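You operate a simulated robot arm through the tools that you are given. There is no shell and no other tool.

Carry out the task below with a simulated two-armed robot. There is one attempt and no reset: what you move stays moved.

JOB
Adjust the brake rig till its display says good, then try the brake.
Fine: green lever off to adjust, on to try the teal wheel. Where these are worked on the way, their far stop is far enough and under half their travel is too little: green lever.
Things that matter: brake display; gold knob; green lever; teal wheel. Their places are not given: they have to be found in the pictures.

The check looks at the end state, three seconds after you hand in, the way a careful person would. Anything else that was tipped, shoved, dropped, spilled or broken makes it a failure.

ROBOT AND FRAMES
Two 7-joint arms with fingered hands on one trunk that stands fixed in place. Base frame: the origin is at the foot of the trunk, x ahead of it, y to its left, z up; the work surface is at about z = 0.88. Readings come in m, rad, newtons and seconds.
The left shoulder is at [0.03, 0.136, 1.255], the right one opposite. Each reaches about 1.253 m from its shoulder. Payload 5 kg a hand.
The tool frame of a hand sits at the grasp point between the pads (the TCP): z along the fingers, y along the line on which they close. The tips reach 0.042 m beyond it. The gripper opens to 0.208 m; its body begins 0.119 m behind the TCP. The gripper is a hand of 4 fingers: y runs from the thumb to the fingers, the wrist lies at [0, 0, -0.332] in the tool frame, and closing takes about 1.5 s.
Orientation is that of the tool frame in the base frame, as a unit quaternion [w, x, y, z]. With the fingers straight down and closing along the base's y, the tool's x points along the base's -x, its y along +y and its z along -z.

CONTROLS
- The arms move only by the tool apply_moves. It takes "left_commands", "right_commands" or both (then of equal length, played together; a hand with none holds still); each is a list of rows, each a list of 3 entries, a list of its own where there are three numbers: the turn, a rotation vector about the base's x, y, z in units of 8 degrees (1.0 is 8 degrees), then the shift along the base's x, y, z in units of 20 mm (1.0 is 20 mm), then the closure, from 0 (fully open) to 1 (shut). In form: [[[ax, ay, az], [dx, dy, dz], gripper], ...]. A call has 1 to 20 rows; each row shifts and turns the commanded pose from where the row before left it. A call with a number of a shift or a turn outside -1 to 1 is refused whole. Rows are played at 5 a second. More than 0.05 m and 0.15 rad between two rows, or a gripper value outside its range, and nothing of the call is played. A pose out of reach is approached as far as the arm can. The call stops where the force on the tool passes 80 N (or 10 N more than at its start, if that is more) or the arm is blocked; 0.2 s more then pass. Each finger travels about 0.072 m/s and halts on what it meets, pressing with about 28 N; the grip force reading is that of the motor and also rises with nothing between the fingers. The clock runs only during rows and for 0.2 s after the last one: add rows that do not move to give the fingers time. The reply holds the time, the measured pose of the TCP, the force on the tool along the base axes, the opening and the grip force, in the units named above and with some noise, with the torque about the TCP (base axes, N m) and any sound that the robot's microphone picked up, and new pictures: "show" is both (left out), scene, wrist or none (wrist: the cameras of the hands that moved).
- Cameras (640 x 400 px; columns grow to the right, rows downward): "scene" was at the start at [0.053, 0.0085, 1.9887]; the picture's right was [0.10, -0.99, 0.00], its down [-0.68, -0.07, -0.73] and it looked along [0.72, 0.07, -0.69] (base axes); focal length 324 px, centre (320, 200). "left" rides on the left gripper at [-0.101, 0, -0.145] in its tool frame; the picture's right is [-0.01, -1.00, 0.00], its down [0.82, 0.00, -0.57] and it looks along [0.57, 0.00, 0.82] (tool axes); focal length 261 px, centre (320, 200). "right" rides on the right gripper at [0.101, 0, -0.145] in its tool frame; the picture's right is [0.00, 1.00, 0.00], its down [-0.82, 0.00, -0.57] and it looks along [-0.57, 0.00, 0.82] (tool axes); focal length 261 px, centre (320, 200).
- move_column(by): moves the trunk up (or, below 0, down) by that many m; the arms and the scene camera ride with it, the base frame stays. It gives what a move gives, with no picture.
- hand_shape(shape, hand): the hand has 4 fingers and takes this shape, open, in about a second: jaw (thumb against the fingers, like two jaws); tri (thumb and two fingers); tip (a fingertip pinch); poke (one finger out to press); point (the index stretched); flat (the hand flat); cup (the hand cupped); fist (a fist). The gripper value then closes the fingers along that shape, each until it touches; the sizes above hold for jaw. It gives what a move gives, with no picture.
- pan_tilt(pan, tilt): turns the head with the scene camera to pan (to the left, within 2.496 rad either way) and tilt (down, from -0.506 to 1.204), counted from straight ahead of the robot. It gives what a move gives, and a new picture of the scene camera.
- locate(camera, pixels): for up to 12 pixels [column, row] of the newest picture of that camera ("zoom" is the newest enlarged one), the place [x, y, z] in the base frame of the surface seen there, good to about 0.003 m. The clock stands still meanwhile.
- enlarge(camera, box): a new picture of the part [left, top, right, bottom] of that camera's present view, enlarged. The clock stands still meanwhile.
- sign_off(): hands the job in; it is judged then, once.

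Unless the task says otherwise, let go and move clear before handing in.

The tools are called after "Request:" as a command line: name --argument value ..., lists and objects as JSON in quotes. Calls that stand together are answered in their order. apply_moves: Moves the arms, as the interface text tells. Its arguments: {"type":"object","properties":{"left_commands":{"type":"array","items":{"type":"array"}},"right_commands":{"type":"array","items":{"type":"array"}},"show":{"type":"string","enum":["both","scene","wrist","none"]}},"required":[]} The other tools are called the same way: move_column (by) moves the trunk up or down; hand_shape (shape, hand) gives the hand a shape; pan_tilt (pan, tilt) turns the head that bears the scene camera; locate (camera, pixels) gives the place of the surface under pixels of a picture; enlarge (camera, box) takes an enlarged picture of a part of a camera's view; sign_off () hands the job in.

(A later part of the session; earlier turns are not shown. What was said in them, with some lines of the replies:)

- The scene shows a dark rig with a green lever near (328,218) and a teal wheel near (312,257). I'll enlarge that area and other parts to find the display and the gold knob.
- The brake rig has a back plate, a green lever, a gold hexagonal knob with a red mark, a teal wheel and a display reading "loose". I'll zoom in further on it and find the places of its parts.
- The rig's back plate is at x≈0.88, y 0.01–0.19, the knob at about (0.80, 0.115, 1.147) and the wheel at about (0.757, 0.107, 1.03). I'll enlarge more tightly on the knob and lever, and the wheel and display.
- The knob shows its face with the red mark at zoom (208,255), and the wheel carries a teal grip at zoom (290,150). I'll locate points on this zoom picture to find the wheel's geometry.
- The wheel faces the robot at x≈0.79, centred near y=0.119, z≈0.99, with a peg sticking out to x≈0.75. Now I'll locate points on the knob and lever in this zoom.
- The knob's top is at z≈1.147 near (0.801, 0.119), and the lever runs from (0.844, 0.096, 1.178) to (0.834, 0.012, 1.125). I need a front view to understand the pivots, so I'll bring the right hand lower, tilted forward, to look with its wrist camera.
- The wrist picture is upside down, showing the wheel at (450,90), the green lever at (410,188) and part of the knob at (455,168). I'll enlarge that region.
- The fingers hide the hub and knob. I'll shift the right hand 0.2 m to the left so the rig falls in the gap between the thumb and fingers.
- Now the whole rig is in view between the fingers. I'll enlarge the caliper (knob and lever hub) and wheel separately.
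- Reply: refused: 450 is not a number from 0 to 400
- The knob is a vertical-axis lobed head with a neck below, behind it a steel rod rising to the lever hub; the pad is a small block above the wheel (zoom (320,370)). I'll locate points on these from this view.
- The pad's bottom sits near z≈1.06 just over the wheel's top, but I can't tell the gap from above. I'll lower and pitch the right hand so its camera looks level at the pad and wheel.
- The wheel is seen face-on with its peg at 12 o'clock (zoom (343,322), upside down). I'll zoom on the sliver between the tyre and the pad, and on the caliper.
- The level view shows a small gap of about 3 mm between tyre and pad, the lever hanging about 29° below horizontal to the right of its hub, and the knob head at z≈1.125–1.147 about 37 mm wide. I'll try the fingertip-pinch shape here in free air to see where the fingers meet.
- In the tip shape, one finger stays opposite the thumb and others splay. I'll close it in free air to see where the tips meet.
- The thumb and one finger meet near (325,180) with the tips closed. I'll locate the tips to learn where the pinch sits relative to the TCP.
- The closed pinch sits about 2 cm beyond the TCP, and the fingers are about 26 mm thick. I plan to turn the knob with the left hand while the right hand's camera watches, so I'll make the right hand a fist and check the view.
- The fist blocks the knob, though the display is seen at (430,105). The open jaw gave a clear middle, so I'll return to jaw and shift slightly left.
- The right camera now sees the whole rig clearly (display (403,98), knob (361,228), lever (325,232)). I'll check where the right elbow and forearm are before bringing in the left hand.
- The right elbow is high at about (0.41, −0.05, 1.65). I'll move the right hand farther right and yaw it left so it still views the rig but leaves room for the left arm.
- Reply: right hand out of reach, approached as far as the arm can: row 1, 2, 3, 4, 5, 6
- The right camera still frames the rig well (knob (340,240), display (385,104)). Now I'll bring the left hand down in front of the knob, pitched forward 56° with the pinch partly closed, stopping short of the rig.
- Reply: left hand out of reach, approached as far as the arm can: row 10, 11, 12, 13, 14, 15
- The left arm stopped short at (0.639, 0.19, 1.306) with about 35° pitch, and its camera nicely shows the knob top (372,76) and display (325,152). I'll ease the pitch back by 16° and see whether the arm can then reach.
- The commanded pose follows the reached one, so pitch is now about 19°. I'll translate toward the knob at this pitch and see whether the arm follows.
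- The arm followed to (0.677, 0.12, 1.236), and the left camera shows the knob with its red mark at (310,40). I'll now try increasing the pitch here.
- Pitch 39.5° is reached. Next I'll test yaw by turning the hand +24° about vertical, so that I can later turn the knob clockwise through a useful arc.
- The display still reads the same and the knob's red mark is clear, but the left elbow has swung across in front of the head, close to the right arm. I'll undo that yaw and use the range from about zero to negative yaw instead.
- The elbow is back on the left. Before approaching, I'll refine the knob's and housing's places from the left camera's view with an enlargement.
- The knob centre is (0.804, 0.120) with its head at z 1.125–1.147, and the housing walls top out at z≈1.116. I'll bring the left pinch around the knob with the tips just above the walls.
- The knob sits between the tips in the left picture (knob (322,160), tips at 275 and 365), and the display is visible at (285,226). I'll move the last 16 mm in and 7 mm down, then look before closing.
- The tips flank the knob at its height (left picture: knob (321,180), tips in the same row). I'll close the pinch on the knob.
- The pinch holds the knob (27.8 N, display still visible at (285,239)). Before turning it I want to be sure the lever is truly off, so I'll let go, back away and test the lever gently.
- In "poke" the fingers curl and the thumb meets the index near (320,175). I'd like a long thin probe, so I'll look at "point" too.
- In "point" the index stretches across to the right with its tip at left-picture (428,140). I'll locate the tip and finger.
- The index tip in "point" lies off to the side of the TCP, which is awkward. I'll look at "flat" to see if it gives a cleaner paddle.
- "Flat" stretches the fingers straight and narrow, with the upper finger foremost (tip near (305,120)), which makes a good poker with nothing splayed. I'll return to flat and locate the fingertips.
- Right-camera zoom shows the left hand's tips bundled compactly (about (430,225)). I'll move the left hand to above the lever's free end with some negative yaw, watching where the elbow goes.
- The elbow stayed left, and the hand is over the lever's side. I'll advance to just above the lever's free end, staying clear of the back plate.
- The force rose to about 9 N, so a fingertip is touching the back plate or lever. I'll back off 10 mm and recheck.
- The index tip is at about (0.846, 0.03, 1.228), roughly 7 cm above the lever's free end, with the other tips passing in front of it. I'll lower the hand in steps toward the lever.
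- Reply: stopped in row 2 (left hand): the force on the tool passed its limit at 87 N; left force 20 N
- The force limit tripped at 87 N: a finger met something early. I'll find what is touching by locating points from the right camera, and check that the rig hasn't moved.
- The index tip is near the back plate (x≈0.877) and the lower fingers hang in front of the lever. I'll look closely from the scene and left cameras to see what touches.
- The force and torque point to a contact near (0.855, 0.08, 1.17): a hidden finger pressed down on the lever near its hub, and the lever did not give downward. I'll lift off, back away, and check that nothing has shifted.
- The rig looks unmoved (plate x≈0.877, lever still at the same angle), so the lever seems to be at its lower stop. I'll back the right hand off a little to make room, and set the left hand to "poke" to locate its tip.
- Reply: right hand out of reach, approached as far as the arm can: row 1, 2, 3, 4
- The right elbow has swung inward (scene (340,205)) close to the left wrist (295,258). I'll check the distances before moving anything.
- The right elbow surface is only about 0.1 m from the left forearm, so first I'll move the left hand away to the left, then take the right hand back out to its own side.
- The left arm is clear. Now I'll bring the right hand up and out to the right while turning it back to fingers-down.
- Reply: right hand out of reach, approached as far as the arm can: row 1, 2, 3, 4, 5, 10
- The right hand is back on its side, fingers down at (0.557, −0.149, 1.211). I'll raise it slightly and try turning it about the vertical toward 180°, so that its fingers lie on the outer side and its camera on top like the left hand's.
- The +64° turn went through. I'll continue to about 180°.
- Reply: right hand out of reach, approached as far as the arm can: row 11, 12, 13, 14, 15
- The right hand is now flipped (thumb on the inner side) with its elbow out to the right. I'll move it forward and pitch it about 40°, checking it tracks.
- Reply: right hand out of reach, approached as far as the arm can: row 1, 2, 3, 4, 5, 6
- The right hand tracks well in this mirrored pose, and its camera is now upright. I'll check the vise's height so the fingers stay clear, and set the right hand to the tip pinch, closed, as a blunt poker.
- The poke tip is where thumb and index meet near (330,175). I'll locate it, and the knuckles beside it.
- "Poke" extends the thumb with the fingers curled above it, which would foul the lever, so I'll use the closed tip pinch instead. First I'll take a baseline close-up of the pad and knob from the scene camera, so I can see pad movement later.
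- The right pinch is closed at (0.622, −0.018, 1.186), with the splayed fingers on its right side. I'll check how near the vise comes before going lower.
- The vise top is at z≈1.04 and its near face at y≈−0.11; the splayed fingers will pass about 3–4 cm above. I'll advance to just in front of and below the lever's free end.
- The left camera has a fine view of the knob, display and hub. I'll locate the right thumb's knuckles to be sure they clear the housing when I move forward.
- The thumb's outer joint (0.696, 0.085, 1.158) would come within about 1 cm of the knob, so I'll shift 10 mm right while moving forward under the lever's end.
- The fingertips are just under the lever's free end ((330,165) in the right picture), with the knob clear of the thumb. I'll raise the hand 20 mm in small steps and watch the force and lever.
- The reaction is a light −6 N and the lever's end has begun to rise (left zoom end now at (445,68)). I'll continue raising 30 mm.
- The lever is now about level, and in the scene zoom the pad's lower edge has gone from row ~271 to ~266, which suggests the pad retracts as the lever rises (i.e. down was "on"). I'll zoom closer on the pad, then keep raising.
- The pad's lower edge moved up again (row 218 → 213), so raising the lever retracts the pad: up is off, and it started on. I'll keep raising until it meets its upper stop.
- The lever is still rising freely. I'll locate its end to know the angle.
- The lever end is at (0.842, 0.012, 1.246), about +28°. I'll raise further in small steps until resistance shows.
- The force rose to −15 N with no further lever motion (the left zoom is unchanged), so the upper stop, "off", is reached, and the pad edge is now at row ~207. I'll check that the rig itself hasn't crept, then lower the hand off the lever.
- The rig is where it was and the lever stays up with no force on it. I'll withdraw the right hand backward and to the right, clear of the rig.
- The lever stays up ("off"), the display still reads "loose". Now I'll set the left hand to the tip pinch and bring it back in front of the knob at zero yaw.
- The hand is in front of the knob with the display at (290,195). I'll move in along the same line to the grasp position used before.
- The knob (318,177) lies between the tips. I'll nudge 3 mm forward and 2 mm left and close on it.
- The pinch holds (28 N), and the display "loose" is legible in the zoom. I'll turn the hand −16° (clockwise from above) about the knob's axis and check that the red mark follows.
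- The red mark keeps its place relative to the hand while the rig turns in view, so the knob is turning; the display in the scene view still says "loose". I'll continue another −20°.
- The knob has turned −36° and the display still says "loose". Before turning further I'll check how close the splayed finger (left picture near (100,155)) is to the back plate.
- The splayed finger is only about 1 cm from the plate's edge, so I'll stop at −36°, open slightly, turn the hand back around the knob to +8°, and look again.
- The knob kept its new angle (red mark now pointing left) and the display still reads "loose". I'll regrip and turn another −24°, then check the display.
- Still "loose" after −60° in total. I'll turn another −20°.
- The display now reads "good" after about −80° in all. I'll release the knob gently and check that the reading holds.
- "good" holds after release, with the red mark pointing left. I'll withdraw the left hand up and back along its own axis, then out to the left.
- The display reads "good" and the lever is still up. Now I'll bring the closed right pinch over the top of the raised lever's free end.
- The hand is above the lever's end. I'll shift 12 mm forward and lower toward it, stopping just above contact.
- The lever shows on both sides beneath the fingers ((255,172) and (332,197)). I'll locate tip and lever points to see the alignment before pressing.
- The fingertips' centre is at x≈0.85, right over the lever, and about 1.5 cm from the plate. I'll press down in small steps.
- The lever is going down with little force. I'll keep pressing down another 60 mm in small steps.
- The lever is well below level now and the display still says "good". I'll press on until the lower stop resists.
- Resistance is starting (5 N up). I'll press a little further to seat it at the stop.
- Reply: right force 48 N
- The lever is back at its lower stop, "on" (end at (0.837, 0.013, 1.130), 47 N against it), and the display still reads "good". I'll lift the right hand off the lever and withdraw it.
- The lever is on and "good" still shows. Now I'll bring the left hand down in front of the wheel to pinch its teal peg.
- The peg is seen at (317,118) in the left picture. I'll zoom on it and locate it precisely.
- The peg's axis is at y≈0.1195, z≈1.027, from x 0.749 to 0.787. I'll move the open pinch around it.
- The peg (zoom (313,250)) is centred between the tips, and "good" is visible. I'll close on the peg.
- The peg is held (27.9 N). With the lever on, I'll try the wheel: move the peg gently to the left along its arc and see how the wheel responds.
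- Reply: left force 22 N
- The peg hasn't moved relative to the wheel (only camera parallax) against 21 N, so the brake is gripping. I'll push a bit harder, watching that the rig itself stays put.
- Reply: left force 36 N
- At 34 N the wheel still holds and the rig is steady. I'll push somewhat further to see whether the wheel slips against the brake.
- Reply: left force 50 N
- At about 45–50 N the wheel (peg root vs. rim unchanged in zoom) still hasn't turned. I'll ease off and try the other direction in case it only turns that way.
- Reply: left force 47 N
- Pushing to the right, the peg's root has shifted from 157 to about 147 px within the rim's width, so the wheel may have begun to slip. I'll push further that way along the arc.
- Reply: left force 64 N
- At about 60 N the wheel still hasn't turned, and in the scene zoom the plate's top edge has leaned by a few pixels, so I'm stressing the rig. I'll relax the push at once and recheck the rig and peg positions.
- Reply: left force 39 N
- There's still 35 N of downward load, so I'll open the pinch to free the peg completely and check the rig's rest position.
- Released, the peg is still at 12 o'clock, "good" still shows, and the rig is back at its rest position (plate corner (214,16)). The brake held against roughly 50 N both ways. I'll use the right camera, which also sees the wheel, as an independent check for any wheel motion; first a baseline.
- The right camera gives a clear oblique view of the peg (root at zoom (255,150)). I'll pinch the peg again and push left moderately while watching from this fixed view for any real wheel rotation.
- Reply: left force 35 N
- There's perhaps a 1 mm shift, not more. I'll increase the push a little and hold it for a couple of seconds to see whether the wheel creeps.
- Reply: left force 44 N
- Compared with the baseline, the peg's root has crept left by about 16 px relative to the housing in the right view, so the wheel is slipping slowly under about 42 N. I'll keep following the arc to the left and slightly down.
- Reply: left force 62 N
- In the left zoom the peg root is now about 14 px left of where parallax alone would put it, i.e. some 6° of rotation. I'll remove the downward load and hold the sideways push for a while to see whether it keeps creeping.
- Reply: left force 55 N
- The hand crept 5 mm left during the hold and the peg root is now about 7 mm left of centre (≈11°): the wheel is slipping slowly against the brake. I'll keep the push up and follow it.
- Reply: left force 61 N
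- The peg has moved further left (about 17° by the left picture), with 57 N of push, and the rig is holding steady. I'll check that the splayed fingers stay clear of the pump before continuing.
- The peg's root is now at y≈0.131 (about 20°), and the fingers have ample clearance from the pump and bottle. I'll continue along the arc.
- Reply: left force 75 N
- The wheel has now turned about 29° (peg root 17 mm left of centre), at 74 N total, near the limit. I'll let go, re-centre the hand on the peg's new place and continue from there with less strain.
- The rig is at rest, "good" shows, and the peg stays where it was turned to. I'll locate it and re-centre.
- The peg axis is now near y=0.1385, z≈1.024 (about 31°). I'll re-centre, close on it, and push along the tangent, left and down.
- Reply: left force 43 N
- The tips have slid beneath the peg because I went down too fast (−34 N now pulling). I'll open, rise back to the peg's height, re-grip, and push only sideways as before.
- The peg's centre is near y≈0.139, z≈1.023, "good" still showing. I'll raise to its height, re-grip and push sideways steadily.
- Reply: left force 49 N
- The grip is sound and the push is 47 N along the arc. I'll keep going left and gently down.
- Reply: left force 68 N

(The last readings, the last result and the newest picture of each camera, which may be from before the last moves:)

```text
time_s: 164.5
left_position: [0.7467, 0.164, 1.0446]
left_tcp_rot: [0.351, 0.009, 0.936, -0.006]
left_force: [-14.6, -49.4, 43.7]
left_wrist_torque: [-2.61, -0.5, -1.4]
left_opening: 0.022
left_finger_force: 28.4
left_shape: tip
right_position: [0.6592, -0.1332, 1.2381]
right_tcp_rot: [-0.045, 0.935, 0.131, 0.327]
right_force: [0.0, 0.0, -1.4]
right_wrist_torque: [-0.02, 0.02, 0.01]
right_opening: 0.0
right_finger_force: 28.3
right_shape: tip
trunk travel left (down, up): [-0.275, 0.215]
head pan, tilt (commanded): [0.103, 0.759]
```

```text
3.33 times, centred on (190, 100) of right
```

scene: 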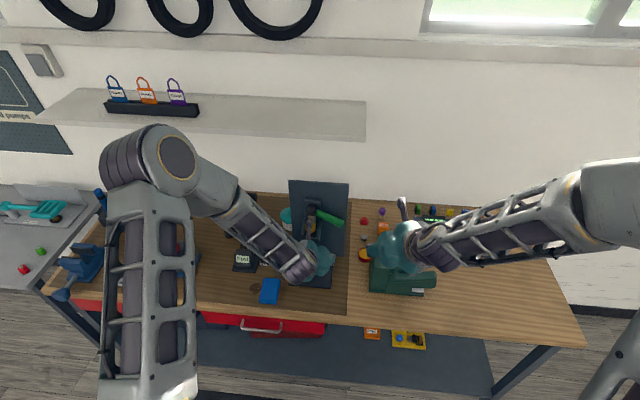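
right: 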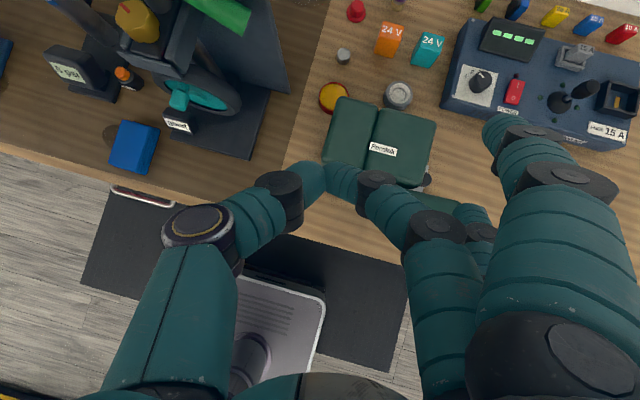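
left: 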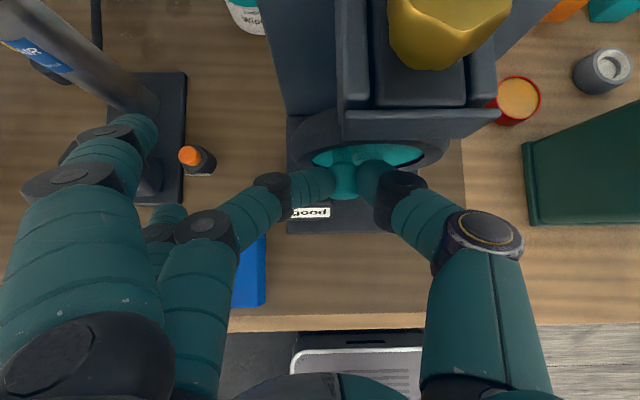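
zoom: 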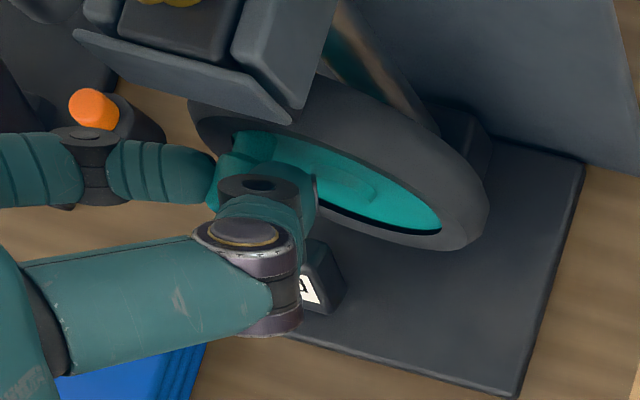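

The wheel is now turned about 45° with the brake on, and "good" still shows. I'll relax, re-centre on the peg once more and continue a bit further, pressing left-down.

Request:
apply_moves --left_commands '[[[0, 0, 0], [0, -0.3, 0.3], 0.95], [[0, 0, 0], [0, -0.3, 0.2], 0.8], [[0, 0, 0], [0, -0.2, 0], 0.68], [[0, 0, 0], [0, 0, 0], 0.66], [[0, 0, 0], [0, 0, 0], 0.66]]' --show "wrist"

Request:
enlarge --camera "left" --box '[260, 90, 410, 230]'

Request:
locate --camera "zoom" --pixels '[[310, 250], [305, 200], [300, 170], [275, 250], [345, 250], [310, 280]]'

```text
time_s: 165.7
left_position: [0.7479, 0.1642, 1.0477]
left_tcp_rot: [0.347, 0.003, 0.938, -0.002]
left_force: [-0.1, 0.2, 0.5]
left_wrist_torque: [-0.11, 0.01, -0.06]
left_opening: 0.0699
left_finger_force: 0.0
left_shape: tip
right_position: [0.6639, -0.1294, 1.2352]
right_tcp_rot: [-0.045, 0.935, 0.132, 0.326]
right_force: [0.3, 0.7, 0.8]
right_wrist_torque: [-0.11, 0.06, -0.02]
right_opening: 0.0
right_finger_force: 27.8
right_shape: tip
trunk travel left (down, up): [-0.275, 0.215]
head pan, tilt (commanded): [0.103, 0.759]
```

left: 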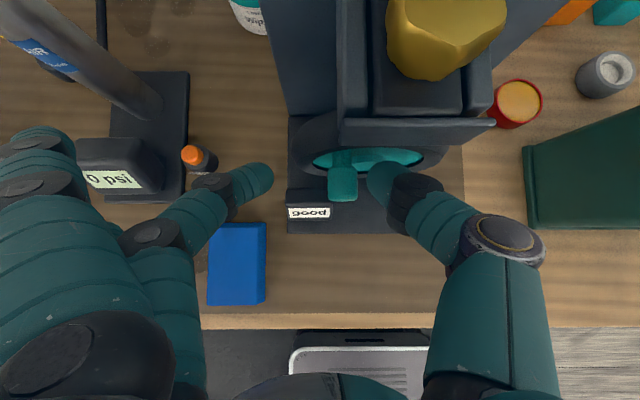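

```text
2.86 times, centred on (335, 160) of left
```

zoom: 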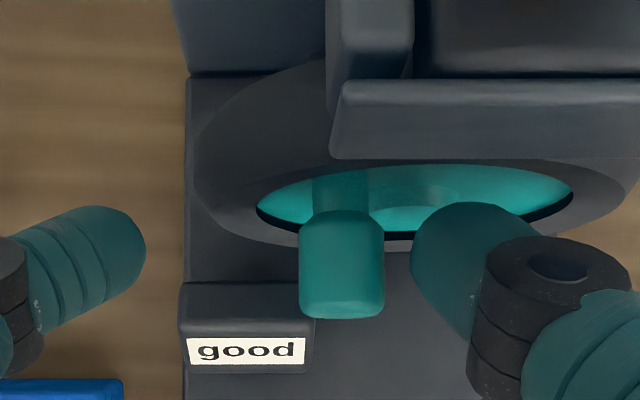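

```text
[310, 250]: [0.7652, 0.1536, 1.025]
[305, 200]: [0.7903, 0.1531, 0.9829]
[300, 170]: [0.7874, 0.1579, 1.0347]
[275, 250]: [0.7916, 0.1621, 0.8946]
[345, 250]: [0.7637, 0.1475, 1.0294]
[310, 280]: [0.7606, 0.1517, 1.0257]
```

The peg is now at about (y 0.148, z 1.017), roughly 49° from the top. From here pushing down is the natural direction and easy on the rig, so I'll raise the hand, close the tips above the peg, and press it down.

Request:
apply_moves --left_commands '[[[0, 0, 0], [0, 0, 0.7], 0.68], [[0, 0, 0], [0, 0, 0.7], 0.68], [[0, 0, 0], [0.1, -0.3, 0.6], 0.8], [[0, 0, 0], [0.1, -0.4, 0], 1], [[0, 0, 0], [0, 0, 0], 1], [[0, 0, 0], [0, 0, 0], 1], [[0, 0, 0], [0, 0, 0], 1], [[0, 0, 0], [0, 0, 0], 1]]' --show "wrist"

Request:
enlarge --camera "left" --box '[250, 110, 410, 250]'

Request:
enlarge --camera "right" --box '[120, 40, 260, 160]'

```text
time_s: 167.5
left_position: [0.7524, 0.1479, 1.0886]
left_tcp_rot: [0.346, 0.004, 0.938, -0.002]
left_force: [0.4, -0.1, -1.1]
left_wrist_torque: [0.02, 0.03, 0.02]
left_opening: 0.0
left_finger_force: 28.0
left_shape: tip
right_position: [0.6634, -0.1313, 1.2352]
right_tcp_rot: [-0.044, 0.935, 0.131, 0.327]
right_force: [0.3, -0.4, 0.3]
right_wrist_torque: [-0.01, 0.03, 0.02]
right_opening: 0.0001
right_finger_force: 28.4
right_shape: tip
trunk travel left (down, up): [-0.275, 0.215]
head pan, tilt (commanded): [0.103, 0.759]
```

left: 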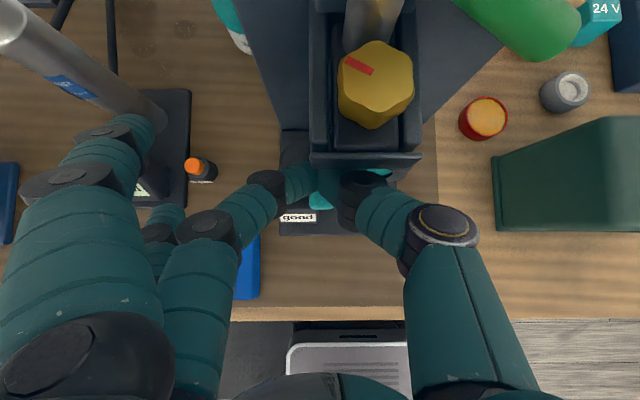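

```text
2.86 times, centred on (330, 180) of left
```

zoom: 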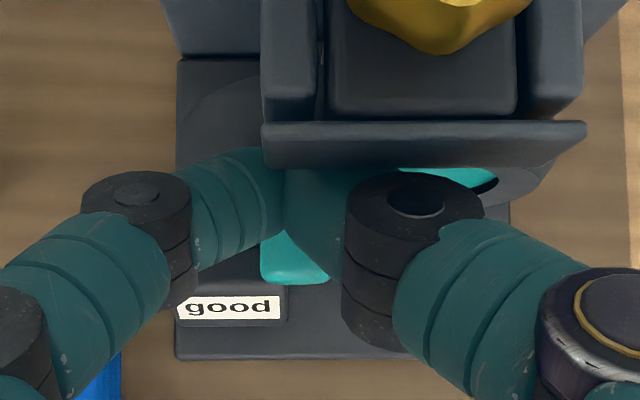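

```text
3.33 times, centred on (190, 100) of right
```

zoom: 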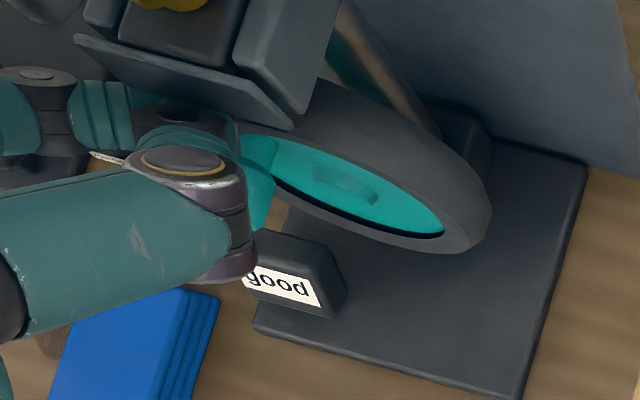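

The closed tips sit just above the peg and very near the housing's lip, so I'll pull back 6 mm and then press down slowly.

Request:
apply_moves --left_commands '[[[0, 0, 0], [-0.3, 0, -0.1], 1], [[0, 0, 0], [0, 0, -0.3], 1], [[0, 0, 0], [0, 0, -0.3], 1], [[0, 0, 0], [0, 0, -0.3], 1], [[0, 0, 0], [0, 0, -0.3], 1], [[0, 0, 0], [0, 0, -0.2], 1], [[0, 0, 0], [0, 0, -0.2], 1], [[0, 0, 0], [0, 0, 0], 1], [[0, 0, 0], [0, 0, 0], 1]]' --show "wrist"

Request:
enlarge --camera "right" --box '[120, 40, 260, 160]'

Request:
enlarge --camera "left" --box '[250, 110, 410, 250]'

```text
time_s: 169.5
left_position: [0.7467, 0.1469, 1.0616]
left_tcp_rot: [0.354, 0.004, 0.935, -0.002]
left_force: [-5.4, 3.3, 71.1]
left_wrist_torque: [-0.13, -1.38, 0.11]
left_opening: 0.0001
left_finger_force: 28.1
left_shape: tip
right_position: [0.6581, -0.1313, 1.2388]
right_tcp_rot: [-0.044, 0.935, 0.131, 0.327]
right_force: [0.3, 0.4, -0.4]
right_wrist_torque: [-0.01, -0.02, -0.01]
right_opening: 0.0002
right_finger_force: 28.3
right_shape: tip
trunk travel left (down, up): [-0.275, 0.215]
head pan, tilt (commanded): [0.103, 0.759]
```

left: 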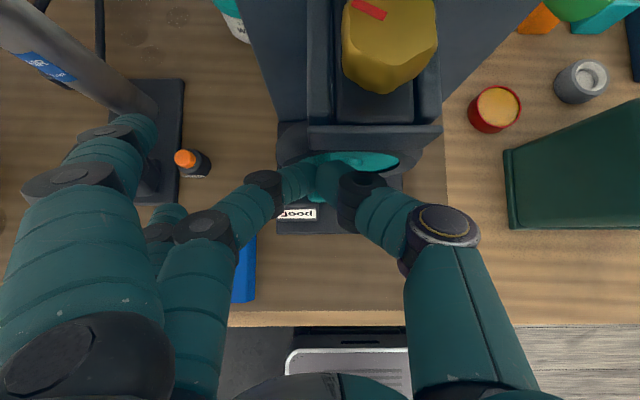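

```text
3.33 times, centred on (190, 100) of right
```

zoom: 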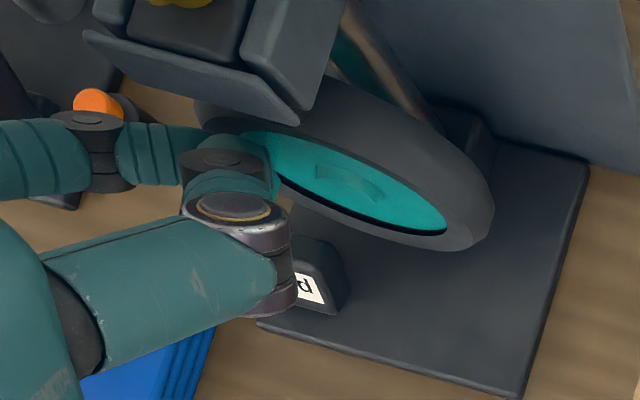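

```text
2.86 times, centred on (330, 180) of left
```

zoom: 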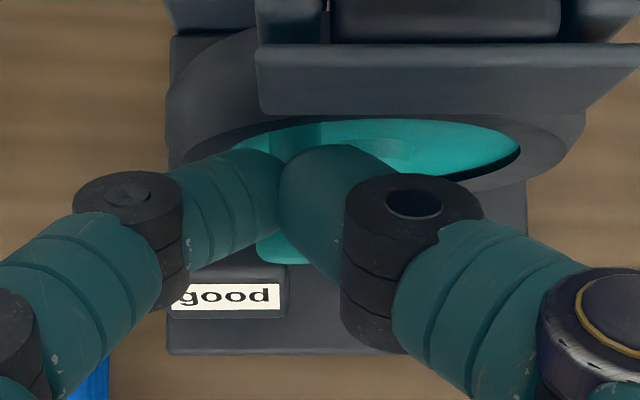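

The tips press down on the peg with 71 N. I'll hold this for a few seconds and let the wheel creep.

Request:
apply_moves --left_commands '[[[0, 0, 0], [0, 0, 0], 1], [[0, 0, 0], [0, 0, 0], 1], [[0, 0, 0], [0, 0, 0], 1], [[0, 0, 0], [0, 0, 0], 1], [[0, 0, 0], [0, 0, 0], 1], [[0, 0, 0], [0, 0, 0], 1], [[0, 0, 0], [0, 0, 0], 1], [[0, 0, 0], [0, 0, 0], 1], [[0, 0, 0], [0, 0, 0], 1], [[0, 0, 0], [0, 0, 0], 1], [[0, 0, 0], [0, 0, 0], 1], [[0, 0, 0], [0, 0, 0], 1], [[0, 0, 0], [0, 0, 0], 1], [[0, 0, 0], [0, 0, 0], 1], [[0, 0, 0], [0, 0, 0], 1], [[0, 0, 0], [0, 0, 0], 1], [[0, 0, 0], [0, 0, 0], 1], [[0, 0, 0], [0, 0, 0], 1], [[0, 0, 0], [0, 0, 0], 1], [[0, 0, 0], [0, 0, 0], 1]]' --show "wrist"

```text
time_s: 173.7
left_position: [0.7455, 0.1494, 1.0592]
left_tcp_rot: [0.35, 0.003, 0.937, -0.002]
left_force: [1.8, 9.9, 52.8]
left_wrist_torque: [0.14, -1.22, 0.42]
left_opening: 0.0
left_finger_force: 28.1
left_shape: tip
right_position: [0.661, -0.131, 1.2398]
right_tcp_rot: [-0.044, 0.935, 0.132, 0.326]
right_force: [0.3, -0.5, 0.5]
right_wrist_torque: [0.01, -0.02, -0.03]
right_opening: 0.0001
right_finger_force: 27.9
right_shape: tip
trunk travel left (down, up): [-0.275, 0.215]
head pan, tilt (commanded): [0.103, 0.759]
```

left: 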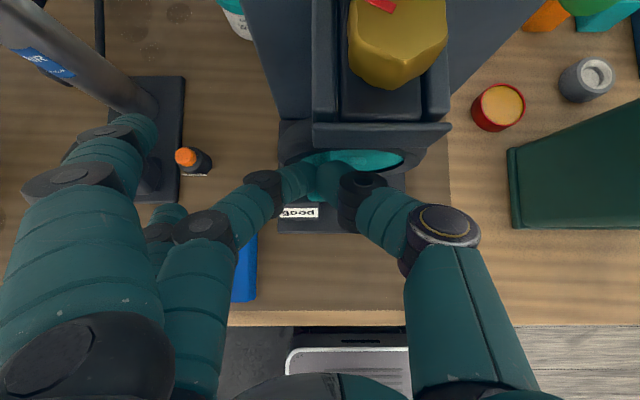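

The peg has crept down about 2.4 mm and the load eased to 53 N. I'll keep feeding it downward.

Request:
apply_moves --left_commands '[[[0, 0, 0], [0, 0.02, -0.06], 1], [[0, 0, 0], [0, 0.02, -0.06], 1], [[0, 0, 0], [0, 0.02, -0.04], 1], [[0, 0, 0], [0, 0.02, -0.04], 1], [[0, 0, 0], [0, 0.02, -0.04], 1], [[0, 0, 0], [0, 0.02, -0.04], 1], [[0, 0, 0], [0, 0, -0.04], 1], [[0, 0, 0], [0, 0, -0.04], 1], [[0, 0, 0], [0, 0, -0.04], 1], [[0, 0, 0], [0, 0, -0.04], 1], [[0, 0, 0], [0, 0, -0.04], 1], [[0, 0, 0], [0, 0, -0.04], 1], [[0, 0, 0], [0, 0, -0.03], 1], [[0, 0, 0], [0, 0, -0.03], 1], [[0, 0, 0], [0, 0, -0.03], 1], [[0, 0, 0], [0, 0, -0.03], 1], [[0, 0, 0], [0, 0, -0.03], 1], [[0, 0, 0], [0, 0, -0.03], 1], [[0, 0, 0], [0, 0, 0], 1], [[0, 0, 0], [0, 0, 0], 1]]' --show "wrist"

Request:
enlarge --camera "scene" --box '[280, 175, 360, 295]'

```text
time_s: 175.1
left_position: [0.7449, 0.1509, 1.057]
left_tcp_rot: [0.354, 0.003, 0.935, -0.002]
left_force: [-29.0, 3.2, 35.7]
left_wrist_torque: [-0.09, 0.34, 0.13]
left_opening: 0.0
left_finger_force: 28.1
left_shape: tip
right_position: [0.6581, -0.1295, 1.238]
right_tcp_rot: [-0.044, 0.935, 0.131, 0.328]
right_force: [0.7, 0.2, -0.1]
right_wrist_torque: [-0.01, 0.02, 0.0]
right_opening: 0.0
right_finger_force: 28.1
right_shape: tip
trunk travel left (down, up): [-0.275, 0.215]
head pan, tilt (commanded): [0.103, 0.759]
stopped in row 7 (left hand): the force on the tool passed its limit at 81 N (the readings are from after the stop); the commanded pose is now the measured one
```

left: 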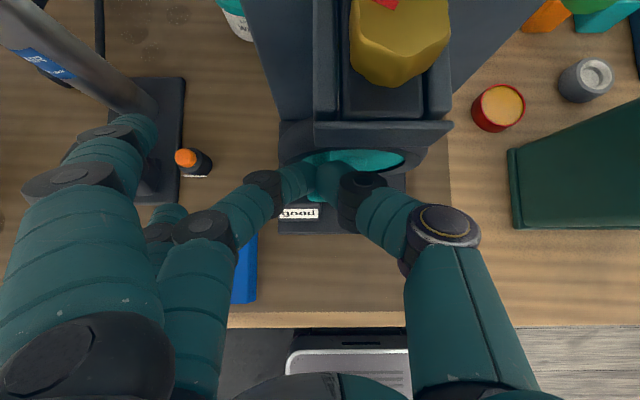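

```text
3.33 times, centred on (320, 235) of scene
```

zoom: 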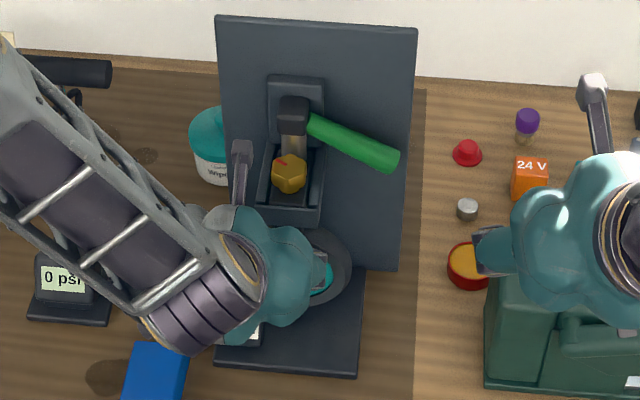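

The call stopped at 81 N; the rig and display are unchanged. I'll use a gentler feed, about 65 N, and let the wheel creep on.

Request:
apply_moves --left_commands '[[[0, 0, 0], [0.05, 0, -0.1], 1], [[0, 0, 0], [0.05, 0, -0.08], 1], [[0, 0, 0], [0, 0, -0.06], 1], [[0, 0, 0], [0, 0, -0.04], 1], [[0, 0, 0], [0, 0, -0.01], 1], [[0, 0, 0], [0, 0, -0.01], 1], [[0, 0, 0], [0, 0, -0.01], 1], [[0, 0, 0], [0, 0, -0.01], 1], [[0, 0, 0], [0, 0, -0.01], 1], [[0, 0, 0], [0, 0, -0.01], 1], [[0, 0, 0], [0, 0, -0.01], 1], [[0, 0, 0], [0, 0, -0.01], 1], [[0, 0, 0], [0, 0, -0.01], 1], [[0, 0, 0], [0, 0, -0.01], 1], [[0, 0, 0], [0, 0, -0.01], 1], [[0, 0, 0], [0, 0, -0.01], 1], [[0, 0, 0], [0, 0, -0.01], 1], [[0, 0, 0], [0, 0, -0.01], 1], [[0, 0, 0], [0, 0, -0.01], 1], [[0, 0, 0], [0, 0, -0.01], 1]]' --show "none"

Request:
enlarge --camera "left" --box '[250, 110, 410, 250]'

```text
time_s: 175.8
left_position: [0.7469, 0.1497, 1.0576]
left_tcp_rot: [0.354, 0.005, 0.935, -0.003]
left_force: [-45.7, 8.1, 49.8]
left_wrist_torque: [0.19, 0.64, 0.2]
left_opening: 0.0
left_finger_force: 28.2
left_shape: tip
right_position: [0.6582, -0.1305, 1.2393]
right_tcp_rot: [-0.044, 0.934, 0.132, 0.328]
right_force: [0.2, 0.3, -0.1]
right_wrist_torque: [0.0, 0.03, 0.0]
right_opening: 0.0
right_finger_force: 27.7
right_shape: tip
trunk travel left (down, up): [-0.275, 0.215]
head pan, tilt (commanded): [0.103, 0.759]
stopped in row 3 (left hand): the force on the tool passed its limit at 82 N (the readings are from after the stop); the commanded pose is now the measured one
```

```text
2.86 times, centred on (330, 180) of left
```

zoom: 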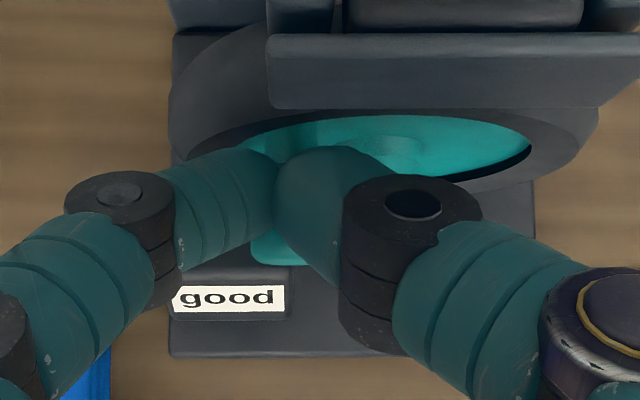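

There's now a −46 N backward reaction: the tips slid forward against the wheel's face. I'll lift slightly, pull back 6 mm, and press once more from there.

Request:
apply_moves --left_commands '[[[0, 0, 0], [-0.1, 0, 0.25], 1], [[0, 0, 0], [-0.2, 0, 0.1], 1], [[0, 0, 0], [0, 0, 0], 1], [[0, 0, 0], [0, 0, -0.15], 1], [[0, 0, 0], [0, 0, -0.15], 1], [[0, 0, 0], [0, 0, -0.1], 1], [[0, 0, 0], [0, 0, -0.1], 1], [[0, 0, 0], [0, 0, -0.05], 1], [[0, 0, 0], [0, 0, -0.05], 1], [[0, 0, 0], [0, 0, 0], 1], [[0, 0, 0], [0, 0, 0], 1]]' --show "wrist"

Request:
enlarge --camera "left" --box '[250, 110, 410, 250]'

```text
time_s: 177.8
left_position: [0.7477, 0.1504, 1.056]
left_tcp_rot: [0.361, 0.004, 0.933, -0.002]
left_force: [-32.3, 5.4, 39.9]
left_wrist_torque: [0.09, 0.35, 0.24]
left_opening: 0.0
left_finger_force: 28.0
left_shape: tip
right_position: [0.6568, -0.1296, 1.2386]
right_tcp_rot: [-0.044, 0.934, 0.132, 0.328]
right_force: [0.4, -1.0, 0.1]
right_wrist_torque: [-0.01, -0.02, -0.05]
right_opening: 0.0
right_finger_force: 28.1
right_shape: tip
trunk travel left (down, up): [-0.275, 0.215]
head pan, tilt (commanded): [0.103, 0.759]
stopped in row 10 (left hand): the force on the tool passed its limit at 81 N (the readings are from after the stop); the commanded pose is now the measured one
```

left: 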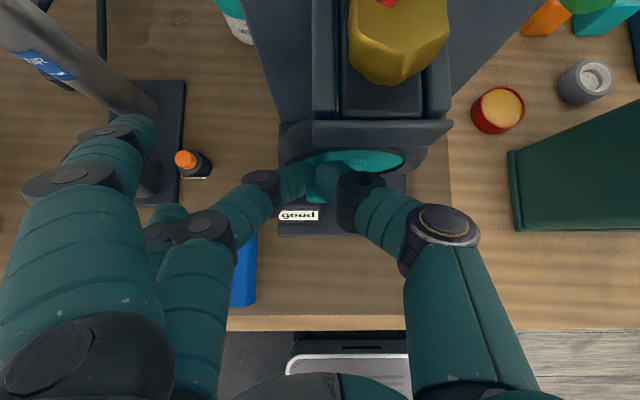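

```text
2.86 times, centred on (330, 180) of left
```

zoom: 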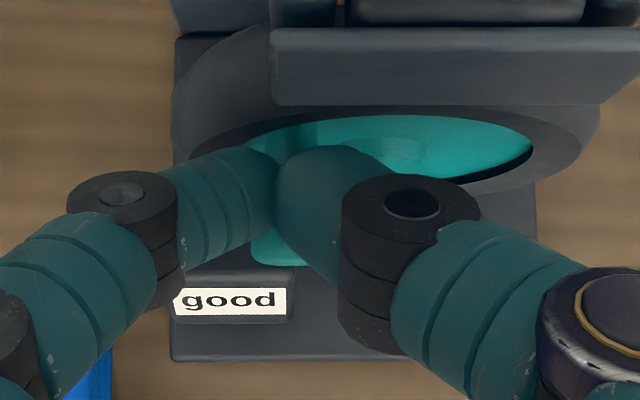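

The tips keep sliding forward on the peg, so I'll stop there: the wheel has been turned about 55° against the brake. I'll withdraw the left hand straight back first (it's under the housing lip), then up and away.

Request:
apply_moves --left_commands '[[[0, 0, 0], [-0.2, 0, 0.15], 1], [[0, 0, 0], [-0.5, 0, 0.1], 1], [[0, 0, 0], [-0.8, 0, 0.1], 1], [[0, 0, 0], [-0.9, 0, 0.3], 1], [[0, 0, 0], [-0.9, 0.2, 0.6], 1], [[0, 0, 0], [-0.9, 0.4, 0.9], 1], [[0, 0, 0], [-0.6, 0.6, 0.9], 1], [[0, 0, 0], [-0.3, 0.8, 0.9], 1], [[0, 0, 0], [0, 0.8, 0.9], 1], [[0, 0, 0], [0, 0.8, 0.9], 1], [[0, 0, 0], [0, 0.8, 0.9], 1], [[0, 0, 0], [0, 0.8, 0.9], 1], [[0, 0, 0], [0, 0.8, 0.9], 1], [[0, 0, 0], [0, 0.8, 0.9], 1], [[0, 0, 0], [0, 0, 0], 1]]' --show "both"

Request:
enlarge --camera "scene" --box '[280, 175, 360, 295]'

Request:
enlarge --camera "scene" --box '[284, 235, 344, 290]'

```text
time_s: 181.0
left_position: [0.6478, 0.285, 1.2399]
left_tcp_rot: [0.358, 0.003, 0.934, -0.001]
left_force: [0.4, -0.4, -0.1]
left_wrist_torque: [0.0, 0.01, -0.02]
left_opening: 0.0
left_finger_force: 27.8
left_shape: tip
right_position: [0.6635, -0.1304, 1.2361]
right_tcp_rot: [-0.045, 0.935, 0.132, 0.325]
right_force: [0.2, -0.5, 0.3]
right_wrist_torque: [0.03, 0.02, 0.03]
right_opening: 0.0002
right_finger_force: 27.8
right_shape: tip
trunk travel left (down, up): [-0.275, 0.215]
head pan, tilt (commanded): [0.103, 0.759]
```

scene: 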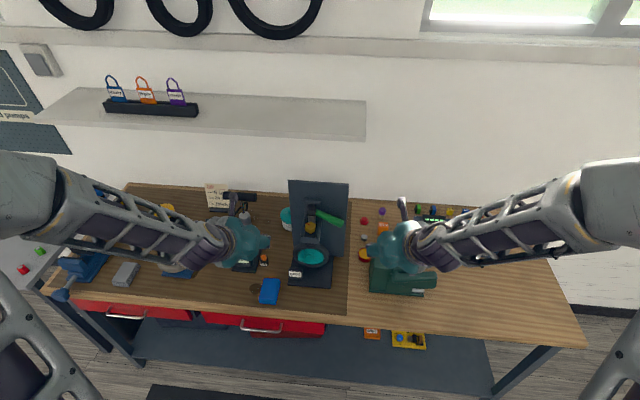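
left: 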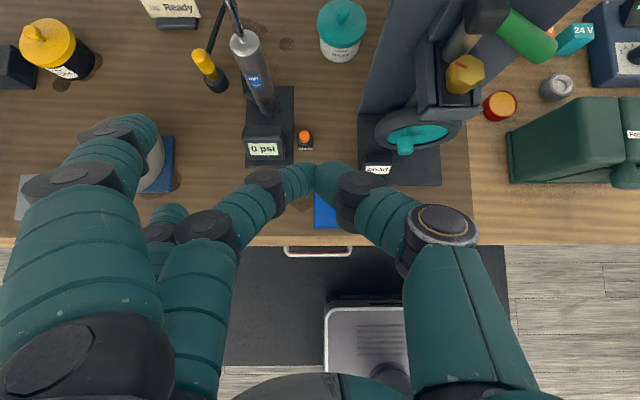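

```text
3.33 times, centred on (320, 235) of scene
```

zoom: 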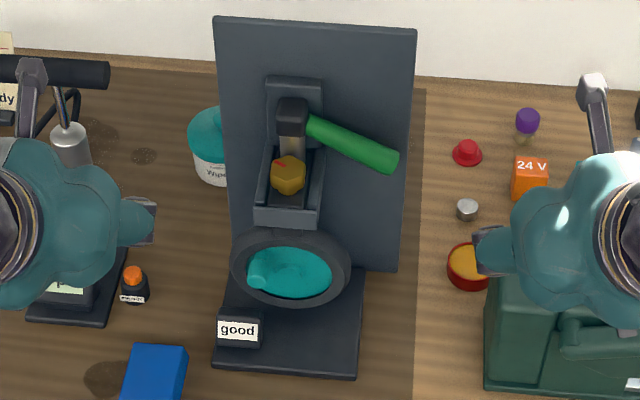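

```text
7.27 times, centred on (314, 262) of scene
```

zoom: 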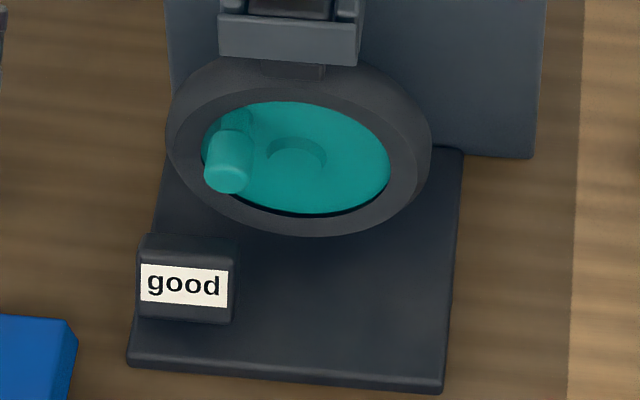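

The wheel is clearly turned: the peg is now at the wheel's left side (zoom (228,165)), with "good" showing and the lever down. I'll measure the peg's angle.

Request:
locate --camera "zoom" --pixels '[[228, 178], [228, 150], [212, 160], [248, 160], [238, 120], [295, 155], [300, 195], [300, 105]]'

Request:
locate --camera "left" --pixels '[[404, 140], [405, 150], [396, 145], [413, 145], [504, 20], [520, 35], [550, 48]]'

```text
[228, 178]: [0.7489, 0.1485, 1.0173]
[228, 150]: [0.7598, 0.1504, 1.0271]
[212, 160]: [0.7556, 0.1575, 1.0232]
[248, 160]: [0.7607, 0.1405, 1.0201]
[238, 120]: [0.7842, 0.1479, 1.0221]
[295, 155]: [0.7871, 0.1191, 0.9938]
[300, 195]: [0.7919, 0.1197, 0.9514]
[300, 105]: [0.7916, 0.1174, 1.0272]
```

```text
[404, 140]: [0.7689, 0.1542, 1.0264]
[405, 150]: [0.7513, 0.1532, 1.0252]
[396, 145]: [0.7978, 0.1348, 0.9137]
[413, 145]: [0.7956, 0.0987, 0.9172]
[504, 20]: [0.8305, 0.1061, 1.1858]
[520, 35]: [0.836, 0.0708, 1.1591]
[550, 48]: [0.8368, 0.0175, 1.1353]
```

The peg is at (0.749, 0.149, 1.016), i.e. the wheel was turned about 53° with the brake on; the lever end is at its lower stop and the display reads "good". I'll raise both hands well clear and take a last look.

Request:
apply_moves --left_commands '[[[0, 0, 0], [-0.3, 0.3, 0.8], 1], [[0, 0, 0], [-0.3, 0.3, 0.8], 0.8], [[0, 0, 0], [-0.3, 0.3, 0.8], 0.7], [[0, 0, 0], [-0.3, 0.3, 0.8], 0.7], [[0, 0, 0], [-0.3, 0.3, 0.8], 0.7], [[0, 0, 0], [-0.3, 0.3, 0.8], 0.7], [[0, 0, 0], [0, 0, 0], 0.7]]' --right_commands '[[[0, 0, 0], [-0.4, -0.2, 0.6], 1], [[0, 0, 0], [-0.4, -0.2, 0.6], 0.8], [[0, 0, 0], [-0.4, -0.2, 0.6], 0.7], [[0, 0, 0], [-0.4, -0.2, 0.6], 0.7], [[0, 0, 0], [-0.4, -0.2, 0.6], 0.7], [[0, 0, 0], [-0.4, -0.2, 0.6], 0.7], [[0, 0, 0], [0, 0, 0], 0.7]]' --show "scene"

Request:
enlarge --camera "scene" --box '[240, 170, 400, 310]'

Request:
enlarge --camera "scene" --box '[292, 195, 352, 245]'

```text
time_s: 182.6
left_position: [0.6141, 0.3247, 1.3344]
left_tcp_rot: [0.359, 0.004, 0.933, -0.002]
left_force: [0.5, 1.4, -0.7]
left_wrist_torque: [-0.11, 0.02, -0.14]
left_opening: 0.0617
left_finger_force: 0.0
left_shape: tip
right_position: [0.6152, -0.1518, 1.3076]
right_tcp_rot: [-0.044, 0.935, 0.133, 0.325]
right_force: [0.1, 1.3, -0.1]
right_wrist_torque: [-0.12, 0.06, -0.08]
right_opening: 0.0623
right_finger_force: 0.0
right_shape: tip
trunk travel left (down, up): [-0.275, 0.215]
head pan, tilt (commanded): [0.103, 0.759]
```

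scene: 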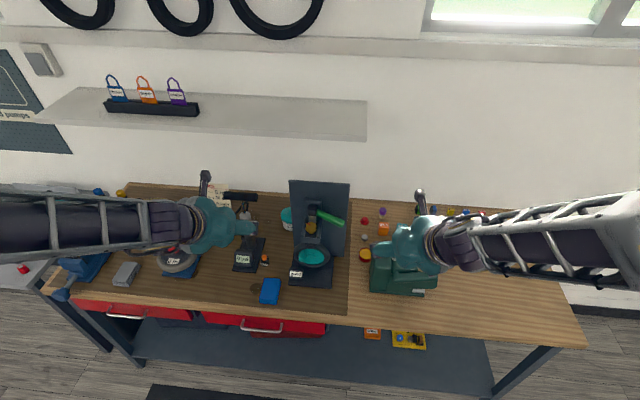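

```text
2.86 times, centred on (320, 240) of scene
```

zoom: 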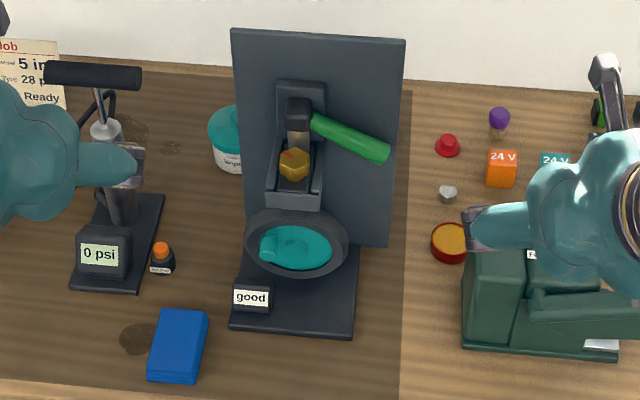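

```text
8.00 times, centred on (322, 220) of scene
```

zoom: 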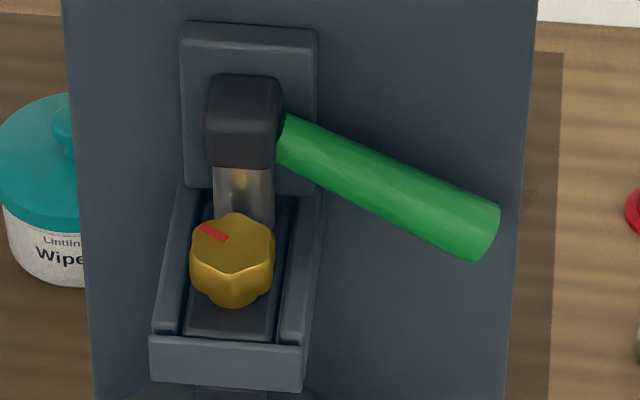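

Everything looks in order. The display reads "good", the lever is down at its "on" stop, and the wheel has been turned against the brake. Nothing around the rig has been disturbed and both hands are clear, so I'll hand in.

Request:
sign_off

```text
The job is handed in.
```

The brake rig's display now reads "good", and I tried the brake with the green lever on. I've handed the job in.

- **Lever off:** The green lever was on at the start. Raising it drew the pad back from the tyre, so I raised it fully to its upper stop before adjusting.
- **Adjusting:** I turned the gold knob about 80° clockwise, seen from above. The display changed from "loose" to "good" and stayed there after I let go.
- **Lever on:** I pushed the lever back down to its lower stop.
- **Trying the brake:** I pushed the teal wheel by its peg. It held firm at first, then slipped slowly under roughly 40–80 N. It ended about 53° from where it started.

**Uncertain:** the instructions don't say how far the wheel has to turn to count as tried. I stopped at about 53° because my fingers kept sliding along the peg when I pressed harder.

The force limit tripped a few times, once at 87 N while I was testing the lever and then at about 81 N on the wheel peg. The rig leaned slightly under the sideways pushes but returned to its place. Nothing else appears to have moved, and both hands are clear.
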